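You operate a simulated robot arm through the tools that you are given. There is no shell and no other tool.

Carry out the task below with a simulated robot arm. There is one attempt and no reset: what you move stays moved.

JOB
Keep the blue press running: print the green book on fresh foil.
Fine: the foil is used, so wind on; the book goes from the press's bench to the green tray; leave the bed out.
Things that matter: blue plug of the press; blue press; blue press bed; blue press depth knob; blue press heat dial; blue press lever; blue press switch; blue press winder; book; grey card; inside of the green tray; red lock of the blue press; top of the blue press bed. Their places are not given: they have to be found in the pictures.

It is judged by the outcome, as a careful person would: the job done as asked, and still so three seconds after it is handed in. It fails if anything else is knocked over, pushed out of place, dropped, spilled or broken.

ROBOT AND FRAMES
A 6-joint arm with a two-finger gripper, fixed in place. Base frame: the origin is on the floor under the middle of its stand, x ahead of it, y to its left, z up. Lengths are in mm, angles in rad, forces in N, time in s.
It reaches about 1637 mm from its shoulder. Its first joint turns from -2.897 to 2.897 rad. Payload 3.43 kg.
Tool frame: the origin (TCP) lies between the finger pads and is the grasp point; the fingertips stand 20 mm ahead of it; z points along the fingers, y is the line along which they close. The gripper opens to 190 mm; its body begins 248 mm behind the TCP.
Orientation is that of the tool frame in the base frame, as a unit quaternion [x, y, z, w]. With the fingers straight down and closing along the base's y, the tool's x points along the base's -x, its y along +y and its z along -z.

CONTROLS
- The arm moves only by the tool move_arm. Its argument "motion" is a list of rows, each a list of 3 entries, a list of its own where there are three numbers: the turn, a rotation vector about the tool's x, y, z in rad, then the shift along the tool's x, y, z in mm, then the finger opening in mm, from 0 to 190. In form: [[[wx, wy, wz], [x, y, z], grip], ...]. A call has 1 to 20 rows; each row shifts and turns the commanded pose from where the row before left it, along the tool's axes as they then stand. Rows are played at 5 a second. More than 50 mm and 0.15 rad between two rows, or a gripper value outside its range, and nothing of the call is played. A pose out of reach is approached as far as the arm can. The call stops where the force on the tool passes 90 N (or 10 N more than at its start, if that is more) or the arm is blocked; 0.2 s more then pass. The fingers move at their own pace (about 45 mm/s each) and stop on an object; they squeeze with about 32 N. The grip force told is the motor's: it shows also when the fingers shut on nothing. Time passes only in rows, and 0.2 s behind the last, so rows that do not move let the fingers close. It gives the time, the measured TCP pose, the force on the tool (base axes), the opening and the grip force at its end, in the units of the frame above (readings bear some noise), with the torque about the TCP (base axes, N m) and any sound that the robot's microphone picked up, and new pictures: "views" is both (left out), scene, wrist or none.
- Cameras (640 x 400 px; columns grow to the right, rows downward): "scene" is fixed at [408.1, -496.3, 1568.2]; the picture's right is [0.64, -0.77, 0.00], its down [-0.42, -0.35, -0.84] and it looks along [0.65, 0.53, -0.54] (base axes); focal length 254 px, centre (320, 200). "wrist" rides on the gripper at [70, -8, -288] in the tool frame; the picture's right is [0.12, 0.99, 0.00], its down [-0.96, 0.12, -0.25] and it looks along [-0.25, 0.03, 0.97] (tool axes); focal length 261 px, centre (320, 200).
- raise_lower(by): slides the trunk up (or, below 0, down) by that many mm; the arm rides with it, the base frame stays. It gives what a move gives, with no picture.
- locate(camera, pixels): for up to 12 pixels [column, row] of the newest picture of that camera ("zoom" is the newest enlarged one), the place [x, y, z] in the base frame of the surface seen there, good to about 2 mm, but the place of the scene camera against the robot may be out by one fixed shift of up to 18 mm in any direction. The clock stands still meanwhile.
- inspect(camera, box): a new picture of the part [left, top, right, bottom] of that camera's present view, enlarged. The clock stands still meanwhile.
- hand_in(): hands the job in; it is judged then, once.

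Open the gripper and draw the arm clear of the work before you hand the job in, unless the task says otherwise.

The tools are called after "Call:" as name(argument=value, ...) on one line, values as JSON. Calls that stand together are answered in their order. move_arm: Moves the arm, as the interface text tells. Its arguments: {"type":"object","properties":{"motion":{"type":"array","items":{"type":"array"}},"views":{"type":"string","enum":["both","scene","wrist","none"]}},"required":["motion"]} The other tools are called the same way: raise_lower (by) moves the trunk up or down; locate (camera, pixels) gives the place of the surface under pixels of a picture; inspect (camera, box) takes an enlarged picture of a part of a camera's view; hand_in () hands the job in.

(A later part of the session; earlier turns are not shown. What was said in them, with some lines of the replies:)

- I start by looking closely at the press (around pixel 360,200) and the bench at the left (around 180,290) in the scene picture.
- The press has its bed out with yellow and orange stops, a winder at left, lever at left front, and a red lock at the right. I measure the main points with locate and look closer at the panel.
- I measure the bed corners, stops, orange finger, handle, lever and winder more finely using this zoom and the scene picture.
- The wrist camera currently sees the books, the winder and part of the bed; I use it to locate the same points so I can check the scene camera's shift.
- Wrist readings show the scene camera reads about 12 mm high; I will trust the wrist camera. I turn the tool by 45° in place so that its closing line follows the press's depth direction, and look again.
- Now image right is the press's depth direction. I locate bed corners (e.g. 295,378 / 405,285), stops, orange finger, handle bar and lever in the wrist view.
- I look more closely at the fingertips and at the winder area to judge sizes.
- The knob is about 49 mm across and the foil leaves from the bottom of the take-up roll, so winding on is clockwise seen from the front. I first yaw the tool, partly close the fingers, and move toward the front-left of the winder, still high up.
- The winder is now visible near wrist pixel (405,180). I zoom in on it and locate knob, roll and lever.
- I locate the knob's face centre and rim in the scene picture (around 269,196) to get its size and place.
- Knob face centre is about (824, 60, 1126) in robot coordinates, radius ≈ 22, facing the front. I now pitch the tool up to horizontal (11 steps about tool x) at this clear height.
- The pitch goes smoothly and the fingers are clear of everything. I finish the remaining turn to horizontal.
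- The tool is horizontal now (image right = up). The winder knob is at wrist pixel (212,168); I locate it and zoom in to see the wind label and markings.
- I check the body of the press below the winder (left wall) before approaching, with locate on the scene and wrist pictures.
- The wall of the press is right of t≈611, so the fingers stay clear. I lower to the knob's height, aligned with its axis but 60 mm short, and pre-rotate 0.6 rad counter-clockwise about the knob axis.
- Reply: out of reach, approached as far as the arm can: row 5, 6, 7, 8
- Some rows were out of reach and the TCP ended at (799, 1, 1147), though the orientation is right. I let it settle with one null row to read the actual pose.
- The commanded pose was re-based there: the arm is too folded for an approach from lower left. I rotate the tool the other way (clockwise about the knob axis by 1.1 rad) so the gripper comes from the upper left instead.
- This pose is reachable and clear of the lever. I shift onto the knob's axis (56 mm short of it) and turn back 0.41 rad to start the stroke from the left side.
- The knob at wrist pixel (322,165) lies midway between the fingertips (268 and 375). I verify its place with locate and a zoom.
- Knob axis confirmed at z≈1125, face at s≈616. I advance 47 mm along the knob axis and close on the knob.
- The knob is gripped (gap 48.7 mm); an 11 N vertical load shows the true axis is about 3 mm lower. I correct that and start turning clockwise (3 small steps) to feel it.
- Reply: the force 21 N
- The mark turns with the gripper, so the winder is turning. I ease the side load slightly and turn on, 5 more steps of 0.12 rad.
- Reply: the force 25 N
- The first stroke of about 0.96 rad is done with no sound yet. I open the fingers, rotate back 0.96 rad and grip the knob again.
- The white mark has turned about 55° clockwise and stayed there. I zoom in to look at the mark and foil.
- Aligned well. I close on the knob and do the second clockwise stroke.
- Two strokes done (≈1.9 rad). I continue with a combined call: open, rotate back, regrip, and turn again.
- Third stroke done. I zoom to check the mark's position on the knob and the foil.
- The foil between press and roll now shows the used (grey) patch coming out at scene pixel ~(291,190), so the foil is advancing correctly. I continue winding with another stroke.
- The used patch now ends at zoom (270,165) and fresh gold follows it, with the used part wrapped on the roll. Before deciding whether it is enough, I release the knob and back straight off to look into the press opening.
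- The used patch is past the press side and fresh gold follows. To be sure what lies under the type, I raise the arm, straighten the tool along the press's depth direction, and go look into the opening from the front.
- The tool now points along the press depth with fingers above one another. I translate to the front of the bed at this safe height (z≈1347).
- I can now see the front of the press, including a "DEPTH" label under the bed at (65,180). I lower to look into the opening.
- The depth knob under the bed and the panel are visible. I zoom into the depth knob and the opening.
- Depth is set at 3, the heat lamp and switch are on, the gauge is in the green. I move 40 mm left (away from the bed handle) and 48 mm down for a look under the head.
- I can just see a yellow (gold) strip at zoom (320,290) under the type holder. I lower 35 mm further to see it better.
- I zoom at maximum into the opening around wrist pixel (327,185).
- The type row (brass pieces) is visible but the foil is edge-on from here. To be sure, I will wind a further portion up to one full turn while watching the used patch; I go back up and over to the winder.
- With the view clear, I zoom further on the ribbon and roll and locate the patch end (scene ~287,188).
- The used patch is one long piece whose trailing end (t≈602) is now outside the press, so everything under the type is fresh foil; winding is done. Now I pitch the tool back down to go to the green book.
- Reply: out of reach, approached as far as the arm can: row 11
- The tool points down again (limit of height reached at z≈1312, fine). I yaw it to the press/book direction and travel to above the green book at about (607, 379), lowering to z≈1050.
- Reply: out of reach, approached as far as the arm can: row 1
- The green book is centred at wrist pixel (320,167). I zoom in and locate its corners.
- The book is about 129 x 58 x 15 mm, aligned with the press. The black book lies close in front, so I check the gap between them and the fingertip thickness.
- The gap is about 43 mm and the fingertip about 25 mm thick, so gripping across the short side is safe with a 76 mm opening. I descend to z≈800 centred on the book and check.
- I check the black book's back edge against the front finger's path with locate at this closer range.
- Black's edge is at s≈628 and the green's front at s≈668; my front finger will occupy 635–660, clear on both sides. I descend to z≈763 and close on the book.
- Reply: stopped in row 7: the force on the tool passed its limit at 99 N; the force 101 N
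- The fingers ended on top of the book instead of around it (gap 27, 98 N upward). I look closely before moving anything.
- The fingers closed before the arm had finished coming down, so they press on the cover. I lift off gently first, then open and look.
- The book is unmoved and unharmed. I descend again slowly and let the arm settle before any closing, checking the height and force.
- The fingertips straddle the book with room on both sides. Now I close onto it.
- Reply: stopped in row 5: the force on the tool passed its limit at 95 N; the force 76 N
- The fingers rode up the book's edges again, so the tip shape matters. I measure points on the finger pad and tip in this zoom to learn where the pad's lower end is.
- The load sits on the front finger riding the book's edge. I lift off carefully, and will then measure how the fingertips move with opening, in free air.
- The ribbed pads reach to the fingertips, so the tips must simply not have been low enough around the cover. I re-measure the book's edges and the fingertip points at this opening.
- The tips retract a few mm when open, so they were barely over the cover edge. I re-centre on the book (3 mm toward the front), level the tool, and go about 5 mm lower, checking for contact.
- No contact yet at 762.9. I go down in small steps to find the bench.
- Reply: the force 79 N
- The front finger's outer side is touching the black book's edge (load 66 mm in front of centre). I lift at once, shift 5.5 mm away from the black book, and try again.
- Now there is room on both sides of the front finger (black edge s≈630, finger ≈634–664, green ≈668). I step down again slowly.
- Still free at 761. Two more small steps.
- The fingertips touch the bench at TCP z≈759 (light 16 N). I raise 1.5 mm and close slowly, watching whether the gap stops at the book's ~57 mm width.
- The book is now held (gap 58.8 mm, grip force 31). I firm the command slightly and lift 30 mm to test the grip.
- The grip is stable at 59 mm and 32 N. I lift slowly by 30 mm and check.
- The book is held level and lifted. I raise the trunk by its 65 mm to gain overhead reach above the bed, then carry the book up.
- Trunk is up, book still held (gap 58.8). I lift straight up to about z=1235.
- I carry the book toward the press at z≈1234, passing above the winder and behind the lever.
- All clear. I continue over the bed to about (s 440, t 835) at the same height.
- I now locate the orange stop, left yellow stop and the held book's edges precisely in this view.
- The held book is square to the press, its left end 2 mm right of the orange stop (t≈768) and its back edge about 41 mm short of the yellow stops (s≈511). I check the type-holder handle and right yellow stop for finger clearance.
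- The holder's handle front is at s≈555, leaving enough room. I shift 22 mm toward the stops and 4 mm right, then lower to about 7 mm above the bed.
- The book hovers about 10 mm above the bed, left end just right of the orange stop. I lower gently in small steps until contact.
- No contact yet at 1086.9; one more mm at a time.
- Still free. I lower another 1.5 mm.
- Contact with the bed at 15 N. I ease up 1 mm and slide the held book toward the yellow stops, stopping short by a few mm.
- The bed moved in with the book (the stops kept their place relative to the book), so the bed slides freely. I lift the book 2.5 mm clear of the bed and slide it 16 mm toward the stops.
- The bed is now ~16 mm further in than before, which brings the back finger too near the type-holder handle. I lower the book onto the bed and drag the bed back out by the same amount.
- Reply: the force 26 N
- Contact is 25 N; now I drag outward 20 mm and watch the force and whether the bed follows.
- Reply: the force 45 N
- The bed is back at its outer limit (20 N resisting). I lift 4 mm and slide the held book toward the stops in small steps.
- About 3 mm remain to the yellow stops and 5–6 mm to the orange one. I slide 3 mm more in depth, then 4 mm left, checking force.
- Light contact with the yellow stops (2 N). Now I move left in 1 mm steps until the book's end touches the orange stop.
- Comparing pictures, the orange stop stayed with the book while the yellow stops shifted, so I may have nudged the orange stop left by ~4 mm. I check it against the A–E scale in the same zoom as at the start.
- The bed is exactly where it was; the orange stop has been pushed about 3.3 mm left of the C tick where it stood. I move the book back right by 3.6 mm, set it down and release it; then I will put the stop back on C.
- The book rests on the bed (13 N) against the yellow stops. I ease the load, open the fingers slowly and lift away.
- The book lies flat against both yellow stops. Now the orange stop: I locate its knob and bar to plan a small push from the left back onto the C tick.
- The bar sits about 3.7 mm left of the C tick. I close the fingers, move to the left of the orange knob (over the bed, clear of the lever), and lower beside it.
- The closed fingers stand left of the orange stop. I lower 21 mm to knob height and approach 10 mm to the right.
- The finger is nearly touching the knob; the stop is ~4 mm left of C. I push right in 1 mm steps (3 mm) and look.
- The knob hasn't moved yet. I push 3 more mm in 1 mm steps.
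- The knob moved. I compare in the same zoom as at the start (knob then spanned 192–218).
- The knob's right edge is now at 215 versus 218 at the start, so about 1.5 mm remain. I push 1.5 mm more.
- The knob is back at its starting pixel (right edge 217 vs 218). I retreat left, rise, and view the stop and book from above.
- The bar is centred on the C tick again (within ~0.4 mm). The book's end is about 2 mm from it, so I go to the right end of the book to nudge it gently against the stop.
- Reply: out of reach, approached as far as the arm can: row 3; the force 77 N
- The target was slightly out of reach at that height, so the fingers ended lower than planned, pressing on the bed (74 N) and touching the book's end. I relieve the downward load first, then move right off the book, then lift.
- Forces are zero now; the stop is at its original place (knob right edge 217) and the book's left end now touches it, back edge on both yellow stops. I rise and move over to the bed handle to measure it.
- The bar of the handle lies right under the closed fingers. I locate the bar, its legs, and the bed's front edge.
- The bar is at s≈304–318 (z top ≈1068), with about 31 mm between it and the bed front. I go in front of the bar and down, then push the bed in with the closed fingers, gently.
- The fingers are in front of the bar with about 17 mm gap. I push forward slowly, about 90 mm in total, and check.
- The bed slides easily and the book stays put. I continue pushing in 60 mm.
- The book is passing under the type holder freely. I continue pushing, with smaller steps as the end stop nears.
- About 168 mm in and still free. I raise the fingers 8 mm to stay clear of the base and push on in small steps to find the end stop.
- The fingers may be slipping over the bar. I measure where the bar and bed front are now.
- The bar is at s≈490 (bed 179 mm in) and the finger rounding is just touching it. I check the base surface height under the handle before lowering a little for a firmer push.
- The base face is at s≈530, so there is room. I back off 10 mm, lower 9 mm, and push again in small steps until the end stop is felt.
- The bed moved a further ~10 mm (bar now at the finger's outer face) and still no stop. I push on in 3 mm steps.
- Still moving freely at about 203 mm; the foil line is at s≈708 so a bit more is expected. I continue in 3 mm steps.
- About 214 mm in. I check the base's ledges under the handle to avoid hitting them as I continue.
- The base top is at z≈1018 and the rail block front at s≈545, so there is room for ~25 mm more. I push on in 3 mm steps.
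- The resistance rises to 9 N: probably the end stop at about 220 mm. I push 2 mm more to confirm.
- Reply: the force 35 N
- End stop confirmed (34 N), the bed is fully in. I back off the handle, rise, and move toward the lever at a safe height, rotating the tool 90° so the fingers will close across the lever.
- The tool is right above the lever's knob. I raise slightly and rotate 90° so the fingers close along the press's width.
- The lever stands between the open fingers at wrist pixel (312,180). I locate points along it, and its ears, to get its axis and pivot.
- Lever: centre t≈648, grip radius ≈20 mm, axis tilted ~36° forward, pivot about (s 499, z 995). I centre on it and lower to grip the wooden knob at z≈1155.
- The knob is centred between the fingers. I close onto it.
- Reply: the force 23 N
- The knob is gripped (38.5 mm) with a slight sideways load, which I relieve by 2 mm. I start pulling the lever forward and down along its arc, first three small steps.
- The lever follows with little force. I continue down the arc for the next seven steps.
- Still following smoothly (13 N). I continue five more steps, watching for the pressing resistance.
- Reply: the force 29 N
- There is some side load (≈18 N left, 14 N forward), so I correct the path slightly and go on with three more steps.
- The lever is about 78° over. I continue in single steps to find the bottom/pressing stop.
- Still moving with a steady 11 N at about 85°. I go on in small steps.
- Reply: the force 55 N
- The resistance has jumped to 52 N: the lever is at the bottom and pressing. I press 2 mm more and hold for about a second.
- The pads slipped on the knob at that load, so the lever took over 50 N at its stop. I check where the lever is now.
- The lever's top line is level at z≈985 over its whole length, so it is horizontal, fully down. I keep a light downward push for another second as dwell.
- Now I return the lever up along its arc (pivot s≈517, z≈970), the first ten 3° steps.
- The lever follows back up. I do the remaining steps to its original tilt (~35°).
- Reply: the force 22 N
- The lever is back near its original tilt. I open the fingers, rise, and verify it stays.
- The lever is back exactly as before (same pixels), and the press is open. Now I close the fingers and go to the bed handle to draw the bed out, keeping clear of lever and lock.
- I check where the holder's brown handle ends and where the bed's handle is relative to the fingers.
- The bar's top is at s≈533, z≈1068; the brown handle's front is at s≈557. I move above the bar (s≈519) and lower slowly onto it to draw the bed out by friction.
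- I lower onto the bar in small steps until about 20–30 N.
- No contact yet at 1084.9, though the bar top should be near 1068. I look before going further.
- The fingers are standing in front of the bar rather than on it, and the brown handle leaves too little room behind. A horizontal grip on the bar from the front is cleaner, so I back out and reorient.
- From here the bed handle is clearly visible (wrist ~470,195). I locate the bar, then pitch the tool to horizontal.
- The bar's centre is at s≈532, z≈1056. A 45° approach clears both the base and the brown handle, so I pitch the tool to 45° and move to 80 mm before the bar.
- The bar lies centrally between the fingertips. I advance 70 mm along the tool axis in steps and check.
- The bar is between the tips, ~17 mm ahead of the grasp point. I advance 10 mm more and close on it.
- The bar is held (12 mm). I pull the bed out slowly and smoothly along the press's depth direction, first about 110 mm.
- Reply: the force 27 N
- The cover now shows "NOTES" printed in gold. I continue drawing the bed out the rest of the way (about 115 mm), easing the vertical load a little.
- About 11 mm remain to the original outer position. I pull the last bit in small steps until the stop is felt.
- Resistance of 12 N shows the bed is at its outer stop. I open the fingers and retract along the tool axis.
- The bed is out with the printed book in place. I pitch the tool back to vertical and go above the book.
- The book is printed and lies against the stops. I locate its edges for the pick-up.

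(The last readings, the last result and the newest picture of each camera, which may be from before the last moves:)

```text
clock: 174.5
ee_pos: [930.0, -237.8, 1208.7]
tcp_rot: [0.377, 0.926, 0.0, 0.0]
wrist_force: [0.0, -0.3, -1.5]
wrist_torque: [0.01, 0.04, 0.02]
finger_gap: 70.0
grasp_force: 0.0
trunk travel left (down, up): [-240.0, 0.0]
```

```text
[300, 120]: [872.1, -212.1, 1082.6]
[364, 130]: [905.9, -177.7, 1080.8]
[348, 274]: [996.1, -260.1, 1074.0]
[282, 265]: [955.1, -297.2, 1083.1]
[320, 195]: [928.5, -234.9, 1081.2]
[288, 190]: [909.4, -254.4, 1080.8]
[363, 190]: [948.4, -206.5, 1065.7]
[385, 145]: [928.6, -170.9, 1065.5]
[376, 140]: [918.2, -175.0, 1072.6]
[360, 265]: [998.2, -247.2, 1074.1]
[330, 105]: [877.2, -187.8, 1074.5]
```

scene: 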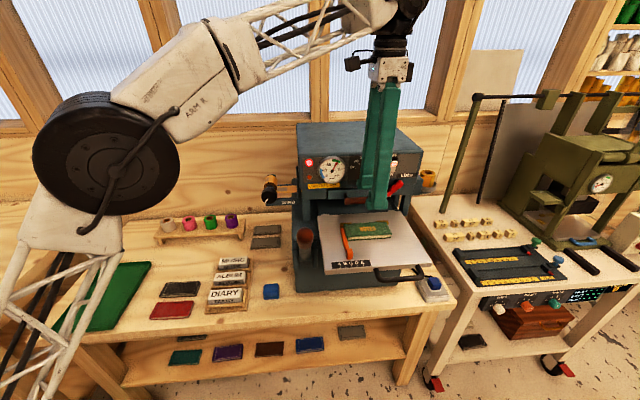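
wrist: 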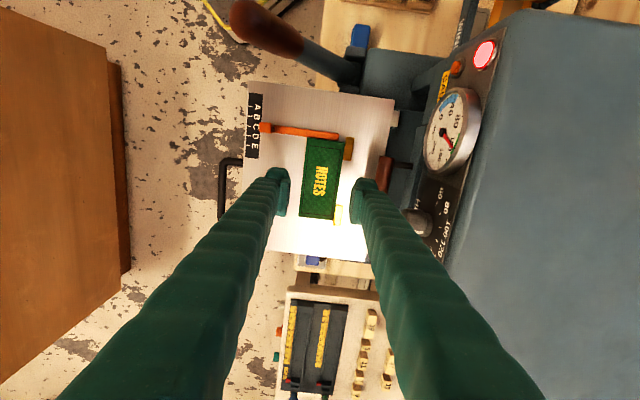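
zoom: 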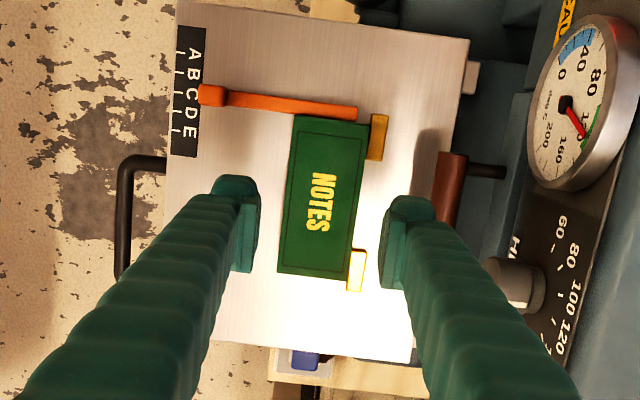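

The book's centre is at (s 480.8, t 832.7), almost under the TCP. I lower around it with the fingers at 70 mm, stopping just above the bed.

Call:
move_arm(motion=[[[0, 0, 0], [-1, 1.2, 30], 70], [[0, 0, 0], [0, 0, 35], 70], [[0, 0, 0], [0, 0, 30], 70], [[0, 0, 0], [0, 0, 14], 70], [[0, 0, 0], [0, 0, 7], 70], [[0, 0, 0], [0, 0, 3], 70], [[0, 0, 0], [0, 0, 0], 70], [[0, 0, 0], [0, 0, 0], 70]], views="both")

Call:
inspect(camera="wrist", box=[240, 100, 400, 270])

```text
clock: 176.3
ee_pos: [928.5, -237.8, 1089.3]
tcp_rot: [0.377, 0.926, -0.001, 0.0]
wrist_force: [0.1, 0.3, 1.4]
wrist_torque: [-0.01, 0.02, -0.03]
finger_gap: 69.9
grasp_force: 0.0
trunk travel left (down, up): [-240.0, 0.0]
```

scene: 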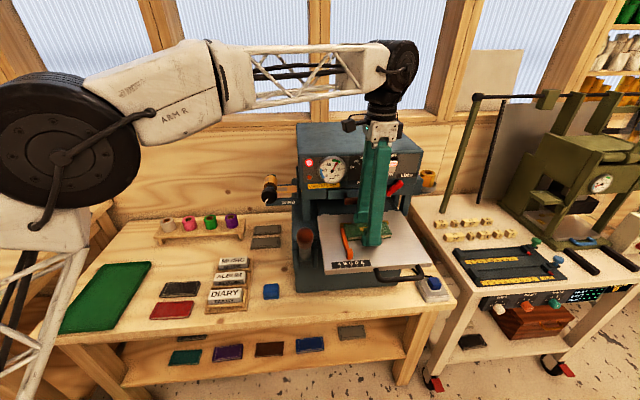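
wrist: 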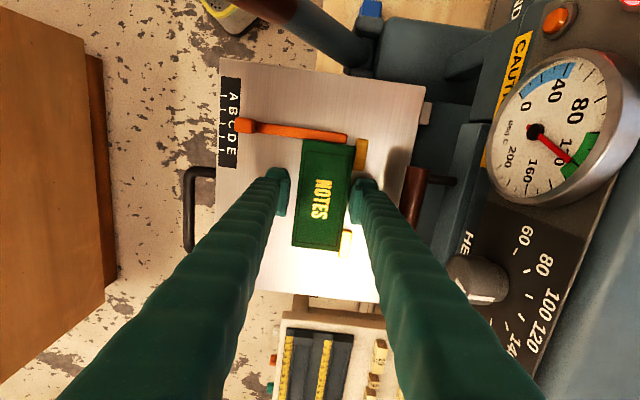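

```text
2.35 times, centred on (320, 185) of wrist
```

zoom: 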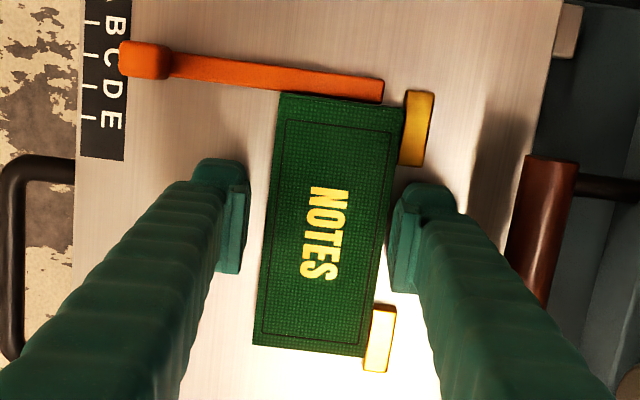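

The back pad is closer to the book than the front one, so I shift 2.5 mm toward the stops, lower 2.5 mm, settle, and then close slowly.

Call:
move_arm(motion=[[[0, 0, 0], [0, 2.5, 0], 70], [[0, 0, 0], [0, 0, 1.5], 70], [[0, 0, 0], [0, 0, 1], 70], [[0, 0, 0], [0, 0, 0], 70], [[0, 0, 0], [0, 0, 0], 70]], views="none")

```text
clock: 177.5
ee_pos: [932.3, -237.5, 1086.4]
tcp_rot: [0.377, 0.926, 0.0, 0.0]
wrist_force: [1.1, -0.3, 0.7]
wrist_torque: [-0.04, -0.01, -0.01]
finger_gap: 69.8
grasp_force: 0.0
trunk travel left (down, up): [-240.0, 0.0]
```

No contact yet; I go 0.7 mm lower and close slowly.

Call:
move_arm(motion=[[[0, 0, 0], [0, 0, 0.7], 70], [[0, 0, 0], [0, 0, 0], 66], [[0, 0, 0], [0, 0, 0], 62], [[0, 0, 0], [0, 0, 0], 59], [[0, 0, 0], [0, 0, 0], 56], [[0, 0, 0], [0, 0, 0], 54], [[0, 0, 0], [0, 0, 0], 54]], views="wrist")

Call:
inspect(camera="wrist", box=[240, 100, 400, 270])

```text
clock: 179.1
ee_pos: [930.9, -236.6, 1084.9]
tcp_rot: [0.377, 0.926, -0.001, 0.0]
wrist_force: [0.0, -0.6, 5.5]
wrist_torque: [-0.04, 0.03, -0.09]
finger_gap: 58.5
grasp_force: 31.7
trunk travel left (down, up): [-240.0, 0.0]
```

wrist: 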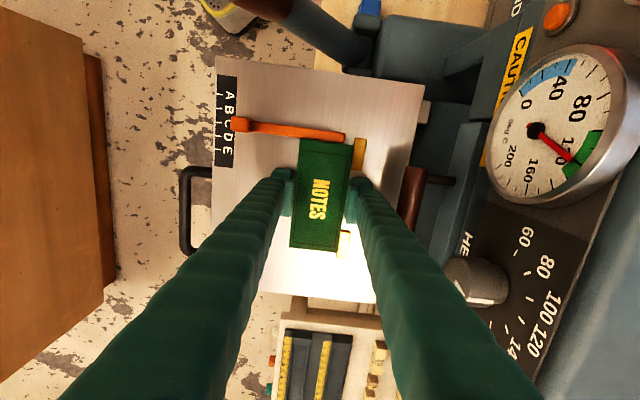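

```text
2.35 times, centred on (320, 185) of wrist
```

zoom: 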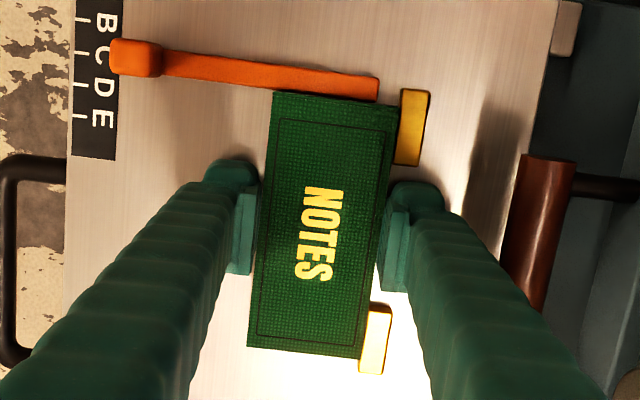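

The book is gripped (58.5 mm, 32 N). I lift it straight up off the bed to z≈1230.

Call:
move_arm(motion=[[[0, 0, 0], [0, 0, -4], 50], [[0, 0, 0], [0, 0, -12], 50], [[0, 0, 0], [0, 0, -25], 50], [[0, 0, 0], [0, 0, -35], 50], [[0, 0, 0], [0, 0, -35], 50], [[0, 0, 0], [0, 0, -25], 50], [[0, 0, 0], [0, 0, -10], 50], [[0, 0, 0], [0, 0, 0], 50]], views="both")

Call:
inspect(camera="wrist", box=[220, 80, 420, 280])

```text
clock: 180.9
ee_pos: [930.1, -236.2, 1230.7]
tcp_rot: [0.377, 0.926, 0.0, 0.0]
wrist_force: [-0.3, -0.8, -1.8]
wrist_torque: [-0.01, 0.0, 0.03]
finger_gap: 58.7
grasp_force: 32.2
trunk travel left (down, up): [-240.0, 0.0]
```

scene: 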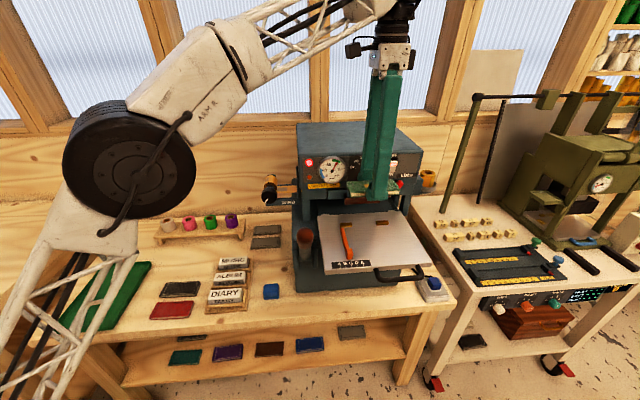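
wrist: 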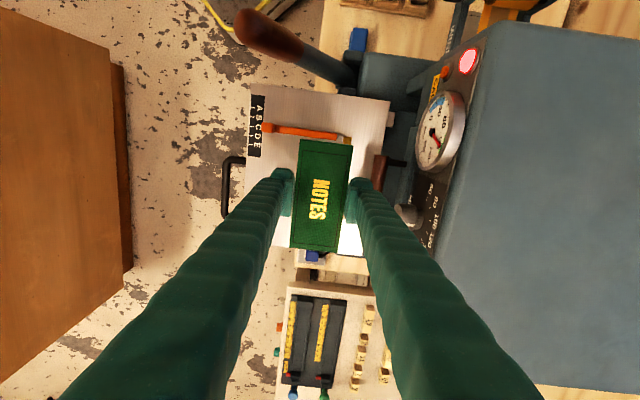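

```text
2.00 times, centred on (320, 180) of wrist
```

zoom: 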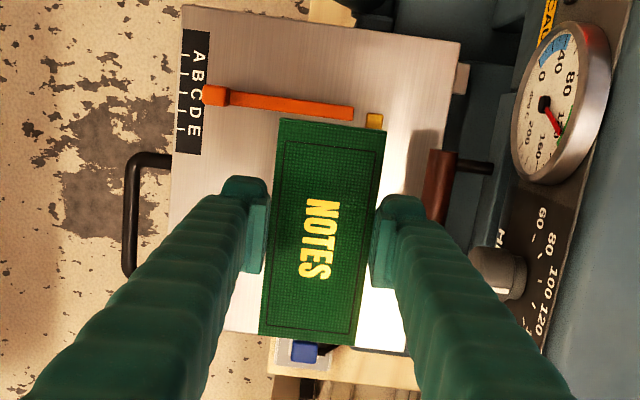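

The book is held level with "NOTES" visible. I carry it back behind the lever and across toward the green tray at z≈1230.

Call:
move_arm(motion=[[[0, 0, 0], [20, -1, 0], 50], [[0, 0, 0], [40, -2, 0], 50], [[0, 0, 0], [43, -3, 0], 50], [[0, 0, 0], [43, -3, 0], 50], [[0, 0, 0], [44, -2, 0], 50], [[0, 0, 0], [45, 8.4, 0], 50], [[0, 0, 0], [45, 8.4, 0], 50], [[0, 0, 0], [45, 8.4, 0], 50], [[0, 0, 0], [45, 8.4, 0], 50], [[0, 0, 0], [45, 8.4, 0], 50], [[0, 0, 0], [45, 8.4, 0], 50], [[0, 0, 0], [45, 8.4, 0], 50], [[0, 0, 0], [45, 8.4, 0], 50], [[0, 0, 0], [45, 8.4, 0], 50], [[0, 0, 0], [45, 8.4, 0], 50], [[0, 0, 0], [0, 0, 0], 50]], views="both")

```text
clock: 184.3
ee_pos: [525.0, 262.6, 1232.0]
tcp_rot: [0.377, 0.926, 0.0, 0.0]
wrist_force: [-0.8, -0.5, -1.0]
wrist_torque: [0.05, 0.0, 0.0]
finger_gap: 58.9
grasp_force: 32.2
trunk travel left (down, up): [-240.0, 0.0]
```

scene: 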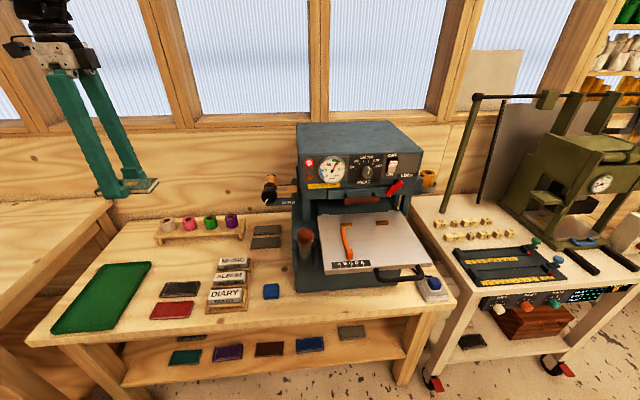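
wrist: 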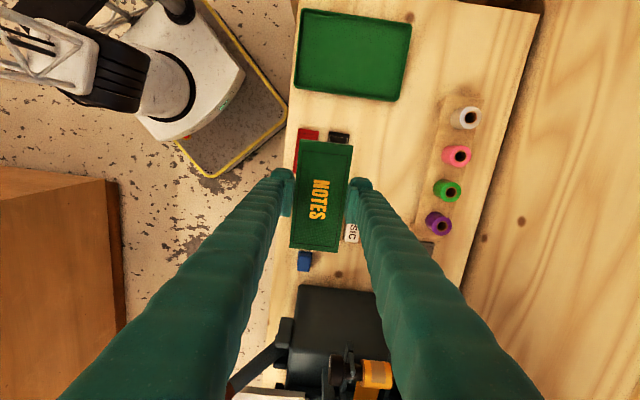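

The tray is visible at wrist (350,55). I locate its rim corners and floor.

Call:
locate(camera="wrist", pixels=[[302, 14], [405, 24], [395, 95], [298, 85], [350, 55], [330, 40], [375, 70], [299, 11], [409, 22], [398, 99], [296, 88], [350, 96]])

Call:
inspect(camera="wrist", box=[270, 0, 440, 130])

```text
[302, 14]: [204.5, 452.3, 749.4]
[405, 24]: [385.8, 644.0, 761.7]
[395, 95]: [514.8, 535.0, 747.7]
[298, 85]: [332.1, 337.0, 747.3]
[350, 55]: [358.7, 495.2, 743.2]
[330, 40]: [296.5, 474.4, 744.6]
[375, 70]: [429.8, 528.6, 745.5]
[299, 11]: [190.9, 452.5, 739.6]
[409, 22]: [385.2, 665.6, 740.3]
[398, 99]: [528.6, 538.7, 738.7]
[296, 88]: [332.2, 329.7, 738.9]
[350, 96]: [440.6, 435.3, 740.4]
```

```text
3.08 times, centred on (355, 65) of wrist
```

zoom: 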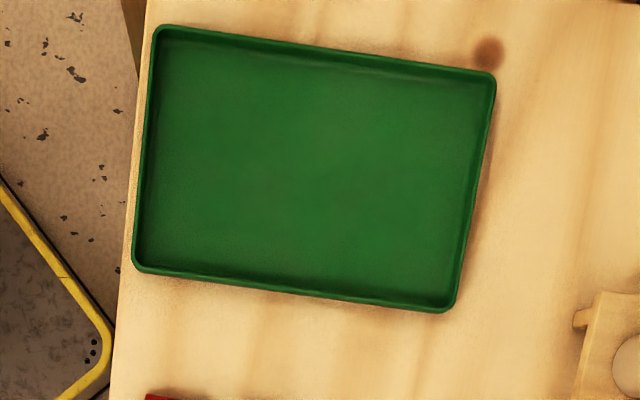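

The tray's inner floor spans s≈470–740, t≈−170…0 at z≈744, so I aim for its middle (s 604, t −85). I move over it and lower to about 60 mm above.

Call:
move_arm(motion=[[[0, 0, 0], [39.6, 7, 0], 50], [[0, 0, 0], [39.6, 7, 0], 50], [[0, 0, 0], [39.6, 7, 0], 50], [[0, 0, 0], [39.6, 7, 0], 50], [[0, 0, 0], [39.6, 7, 0], 50], [[0, 0, 0], [39.6, 7, 0], 50], [[0, 0, 0], [39.6, 7.3, 0], 50], [[0, 0, 0], [0, 0, 30], 50], [[0, 0, 0], [0, 0, 45], 50], [[0, 0, 0], [0, 0, 45], 50], [[0, 0, 0], [0, 0, 45], 50], [[0, 0, 0], [0, 0, 45], 50], [[0, 0, 0], [0, 0, 45], 50], [[0, 0, 0], [0, 0, 45], 50], [[0, 0, 0], [0, 0, 45], 50], [[0, 0, 0], [0, 0, 35], 50], [[0, 0, 0], [0, 0, 20], 50], [[0, 0, 0], [0, 0, 0], 50]], views="both")

Call:
inspect(camera="wrist", box=[170, 60, 470, 320])

```text
clock: 188.1
ee_pos: [360.3, 490.8, 831.2]
tcp_rot: [0.377, 0.926, 0.001, 0.0]
wrist_force: [0.3, 0.5, -1.0]
wrist_torque: [0.0, 0.01, 0.0]
finger_gap: 59.0
grasp_force: 31.9
trunk travel left (down, up): [-240.0, 0.0]
```

scene: 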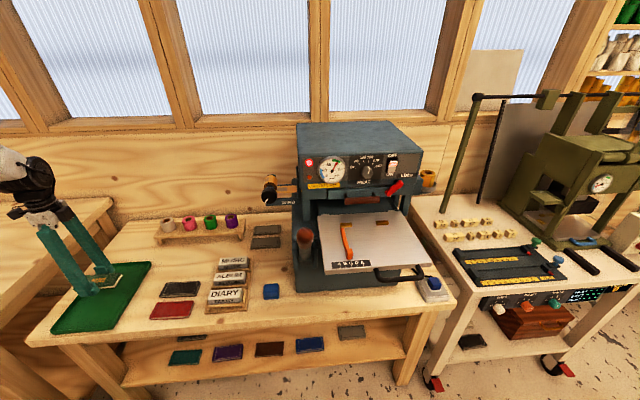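
wrist: 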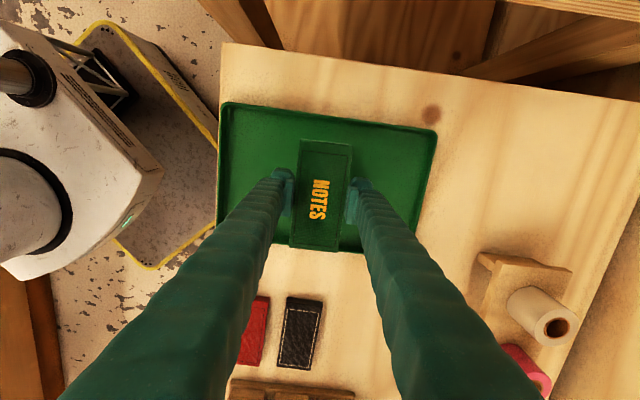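

```text
1.54 times, centred on (320, 190) of wrist
```

zoom: 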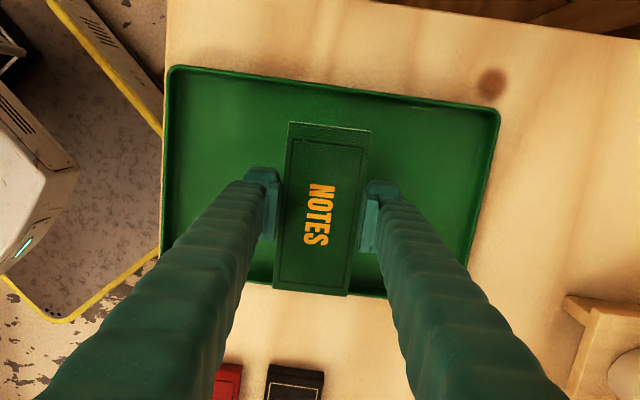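

The book hangs above the tray's middle. I shift 2 mm left, lower to just above the floor, then step down to contact.

Call:
move_arm(motion=[[[0, 0, 0], [2, 0, 20], 50], [[0, 0, 0], [0, 0, 20], 50], [[0, 0, 0], [0, 0, 12], 50], [[0, 0, 0], [0, 0, 6], 50], [[0, 0, 0], [0, 0, 0], 50], [[0, 0, 0], [0, 0, 2], 50], [[0, 0, 0], [0, 0, 0], 50]], views="wrist")

Call:
inspect(camera="wrist", box=[170, 60, 470, 320])

```text
clock: 189.7
ee_pos: [359.7, 493.4, 770.3]
tcp_rot: [0.378, 0.926, -0.001, 0.001]
wrist_force: [-0.1, 0.5, -1.0]
wrist_torque: [-0.03, -0.02, 0.0]
finger_gap: 58.6
grasp_force: 32.3
trunk travel left (down, up): [-240.0, 0.0]
```

wrist: 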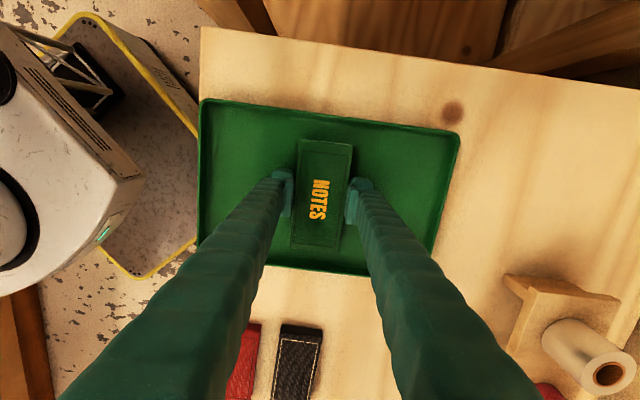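

```text
1.54 times, centred on (320, 190) of wrist
```

zoom: 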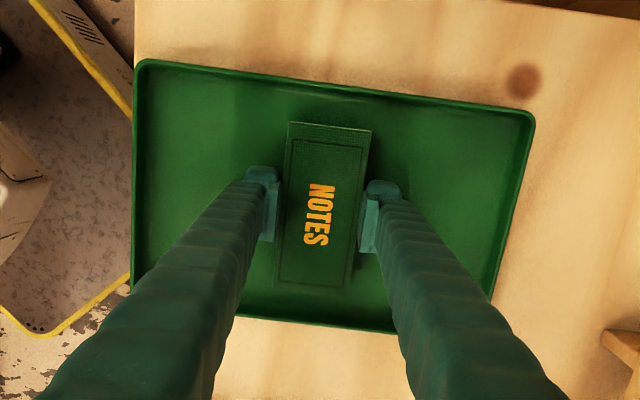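

Well inside the tray with margin all round. I lower in small steps until the book touches the tray floor.

Call:
move_arm(motion=[[[0, 0, 0], [0, 0, 2], 50], [[0, 0, 0], [0, 0, 0], 50], [[0, 0, 0], [0, 0, 2], 50], [[0, 0, 0], [0, 0, 0], 50], [[0, 0, 0], [0, 0, 1.2], 50], [[0, 0, 0], [0, 0, 0], 50]], views="none")

```text
clock: 191.1
ee_pos: [360.1, 491.5, 766.2]
tcp_rot: [0.377, 0.926, 0.0, 0.0]
wrist_force: [-0.6, 0.2, -1.1]
wrist_torque: [-0.03, 0.01, -0.01]
finger_gap: 58.5
grasp_force: 31.3
trunk travel left (down, up): [-240.0, 0.0]
```

Call:
move_arm(motion=[[[0, 0, 0], [0, 0, 1.2], 50], [[0, 0, 0], [0, 0, 0], 50], [[0, 0, 0], [0, 0, 1.2], 50], [[0, 0, 0], [0, 0, 0], 50]], views="none")

```text
clock: 192.1
ee_pos: [359.4, 492.2, 764.3]
tcp_rot: [0.377, 0.926, 0.001, 0.0]
wrist_force: [-2.6, -5.0, 37.9]
wrist_torque: [-0.77, 0.38, 0.16]
finger_gap: 58.6
grasp_force: 31.8
trunk travel left (down, up): [-240.0, 0.0]
```

The book rests on the tray floor (38 N). I ease the load, open slowly, and lift away.

Call:
move_arm(motion=[[[0, 0, 0], [0, 0, -2.2], 50], [[0, 0, 0], [0, 0, 0], 58], [[0, 0, 0], [0, 0, 0], 63], [[0, 0, 0], [0, 0, 0], 68], [[0, 0, 0], [0, 0, 0], 72], [[0, 0, 0], [0, 0, -8], 72], [[0, 0, 0], [0, 0, -25], 72], [[0, 0, 0], [0, 0, -40], 72], [[0, 0, 0], [0, 0, -45], 72], [[0, 0, 0], [0, 0, -45], 72], [[0, 0, 0], [0, 0, -45], 72], [[0, 0, 0], [0, 0, 0], 72]], views="both")

Call:
inspect(camera="wrist", box=[170, 60, 470, 320])

Call:
inspect(camera="scene", box=[30, 200, 300, 370])

```text
clock: 194.7
ee_pos: [361.3, 491.6, 972.9]
tcp_rot: [0.377, 0.926, 0.0, 0.0]
wrist_force: [0.8, -0.3, -0.3]
wrist_torque: [0.01, 0.0, 0.0]
finger_gap: 71.9
grasp_force: 0.0
trunk travel left (down, up): [-240.0, 0.0]
```

scene: 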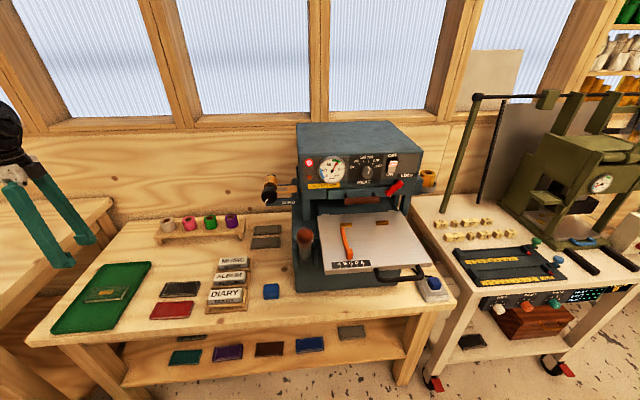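
wrist: 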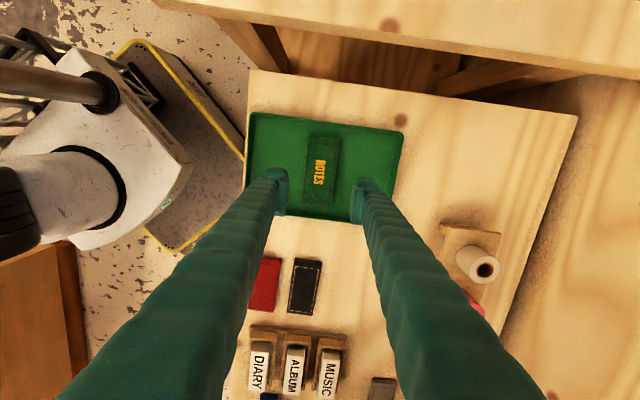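

```text
1.54 times, centred on (320, 190) of wrist
```

zoom: 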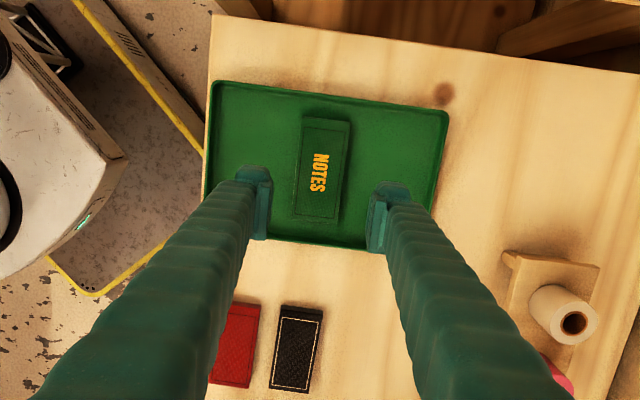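

```text
2.35 times, centred on (165, 285) of scene
```

zoom: 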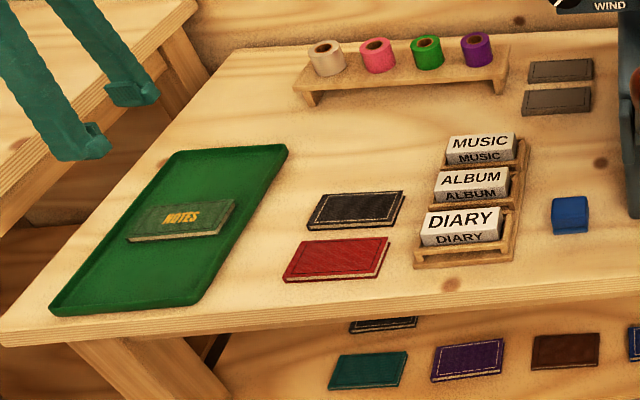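

The printed book lies in the green tray, and the black and red books are where they were. I compare the press with its starting picture.

Call:
inspect(camera="scene", box=[250, 110, 460, 310])

Call:
inspect(camera="scene", box=[300, 205, 460, 310])

Call:
inspect(camera="scene", box=[295, 140, 445, 215])

Call:
inspect(camera="scene", box=[250, 165, 310, 210])

```text
2.00 times, centred on (355, 210) of scene
```

zoom: 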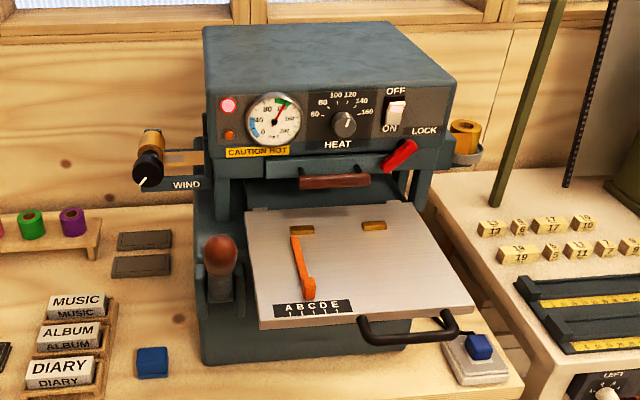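

```text
3.81 times, centred on (380, 258) of scene
```

zoom: 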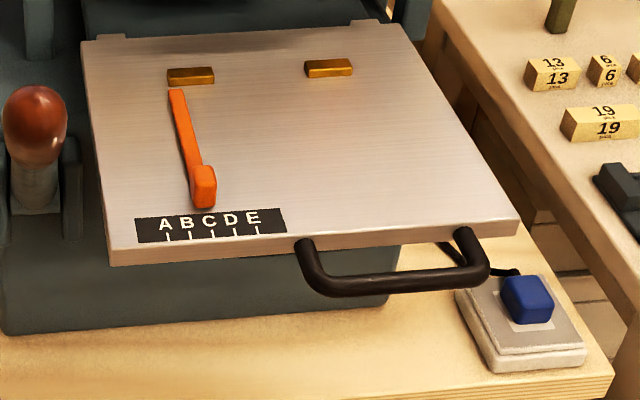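

```text
4.27 times, centred on (370, 178) of scene
```

zoom: 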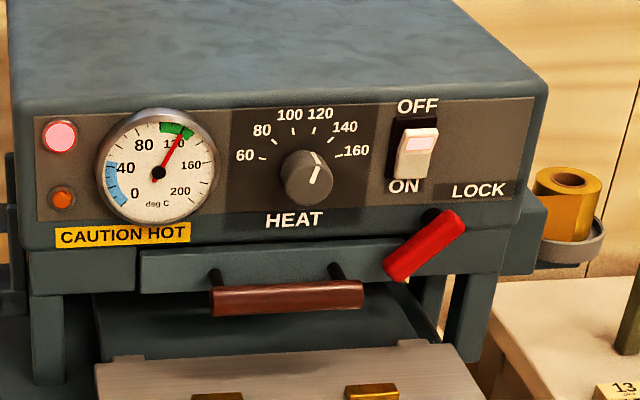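

```text
8.89 times, centred on (280, 188) of scene
```

zoom: 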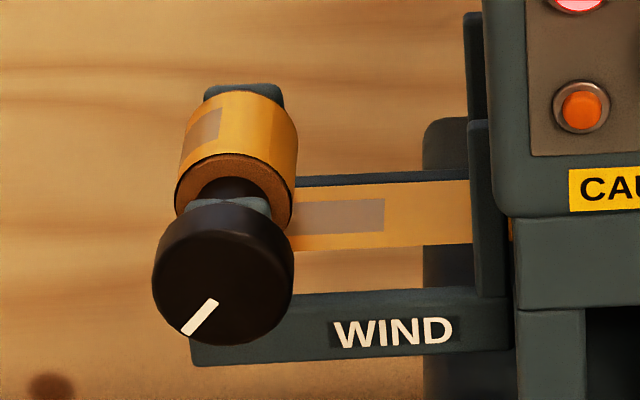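

Everything matches the start: bed out, lever up, lock, dial, switch and depth unchanged, gauge in the green, fresh foil wound, stop at C. I raise the arm clear of the tray and bench.

Call:
move_arm(motion=[[[0, 0, 0], [0, 0, -40], 90], [[0, 0, 0], [0, 0, -45], 90], [[0, 0, 0], [0, 0, -45], 90], [[0, 0, 0], [0, 0, -45], 90], [[0, 0, 0], [0, 0, -45], 90], [[0, 0, 0], [0, 0, -40], 90], [[0, 0, 0], [-40, -10, 0], 90], [[0, 0, 0], [-40, -10, 0], 90], [[0, 0, 0], [-40, -10, 0], 90], [[0, 0, 0], [-40, -10, 0], 90], [[0, 0, 0], [-40, -10, 0], 90], [[0, 0, 0], [-40, -10, 0], 90], [[0, 0, 0], [-40, -15, 0], 90], [[0, 0, 0], [-40, -15, 0], 90], [[0, 0, 0], [0, 0, 0], 90], [[0, 0, 0], [0, 0, 0], 90]], views="both")

Call:
inspect(camera="scene", box=[30, 200, 300, 370])

```text
clock: 198.1
ee_pos: [526.1, 206.6, 1235.8]
tcp_rot: [0.377, 0.926, -0.001, 0.0]
wrist_force: [0.8, -0.6, -0.5]
wrist_torque: [0.01, 0.01, 0.0]
finger_gap: 90.2
grasp_force: 0.0
trunk travel left (down, up): [-240.0, 0.0]
```

scene: 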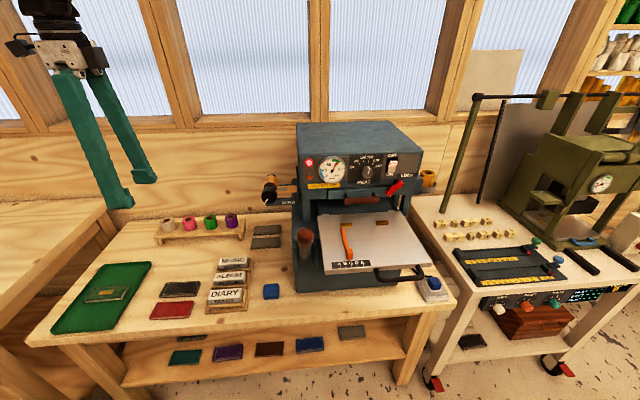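
wrist: 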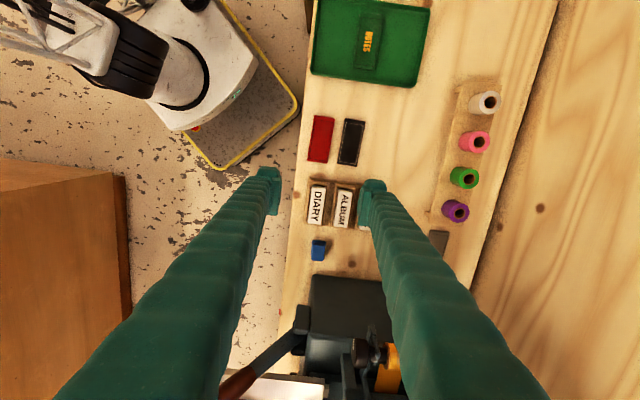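

```text
2.35 times, centred on (165, 285) of scene
```

zoom: 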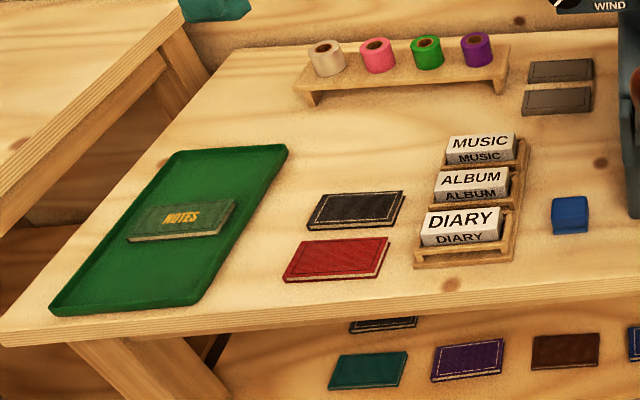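

The gripper is open and the arm is clear. The printed green book ("NOTES" in gold) lies in the green tray, the bed is out, the press is still on and hot, and the other objects appear undisturbed. I hand the job in.

Call:
hand_in()

```text
The job is handed in.
```

The green book is printed and lying in the green tray, with "NOTES" on the cover in gold. I've handed the job in and don't have a verdict back yet.

- **Foil:** I wound it on clockwise by a bit over half a turn (about 3.8 rad). The used patch is now outside the press and fresh gold follows it. I judged that from the foil visible at the side, because I couldn't see the foil under the type directly.
- **Press:** It's still switched on, with the gauge in the green. The bed is out at its outer stop and the lever is back up. I didn't touch the lock, heat dial, depth knob or plug.
- **Orange stop:** While placing the book I pushed the orange side stop on the bed a few millimetres off its C mark. I put it back; in the last picture it may still sit about 1 mm to the left.
- **Picking up the book:** It took three tries. The fingers pressed hard on the cover twice (about 95–100 N) and touched the edge of the black book once. The cover shows no damage, and the black book hasn't visibly moved.
- **Pressing on the bed:** The fingers also pressed on the bed once (about 74 N) and nudged the book against the orange stop. I saw no damage there either.
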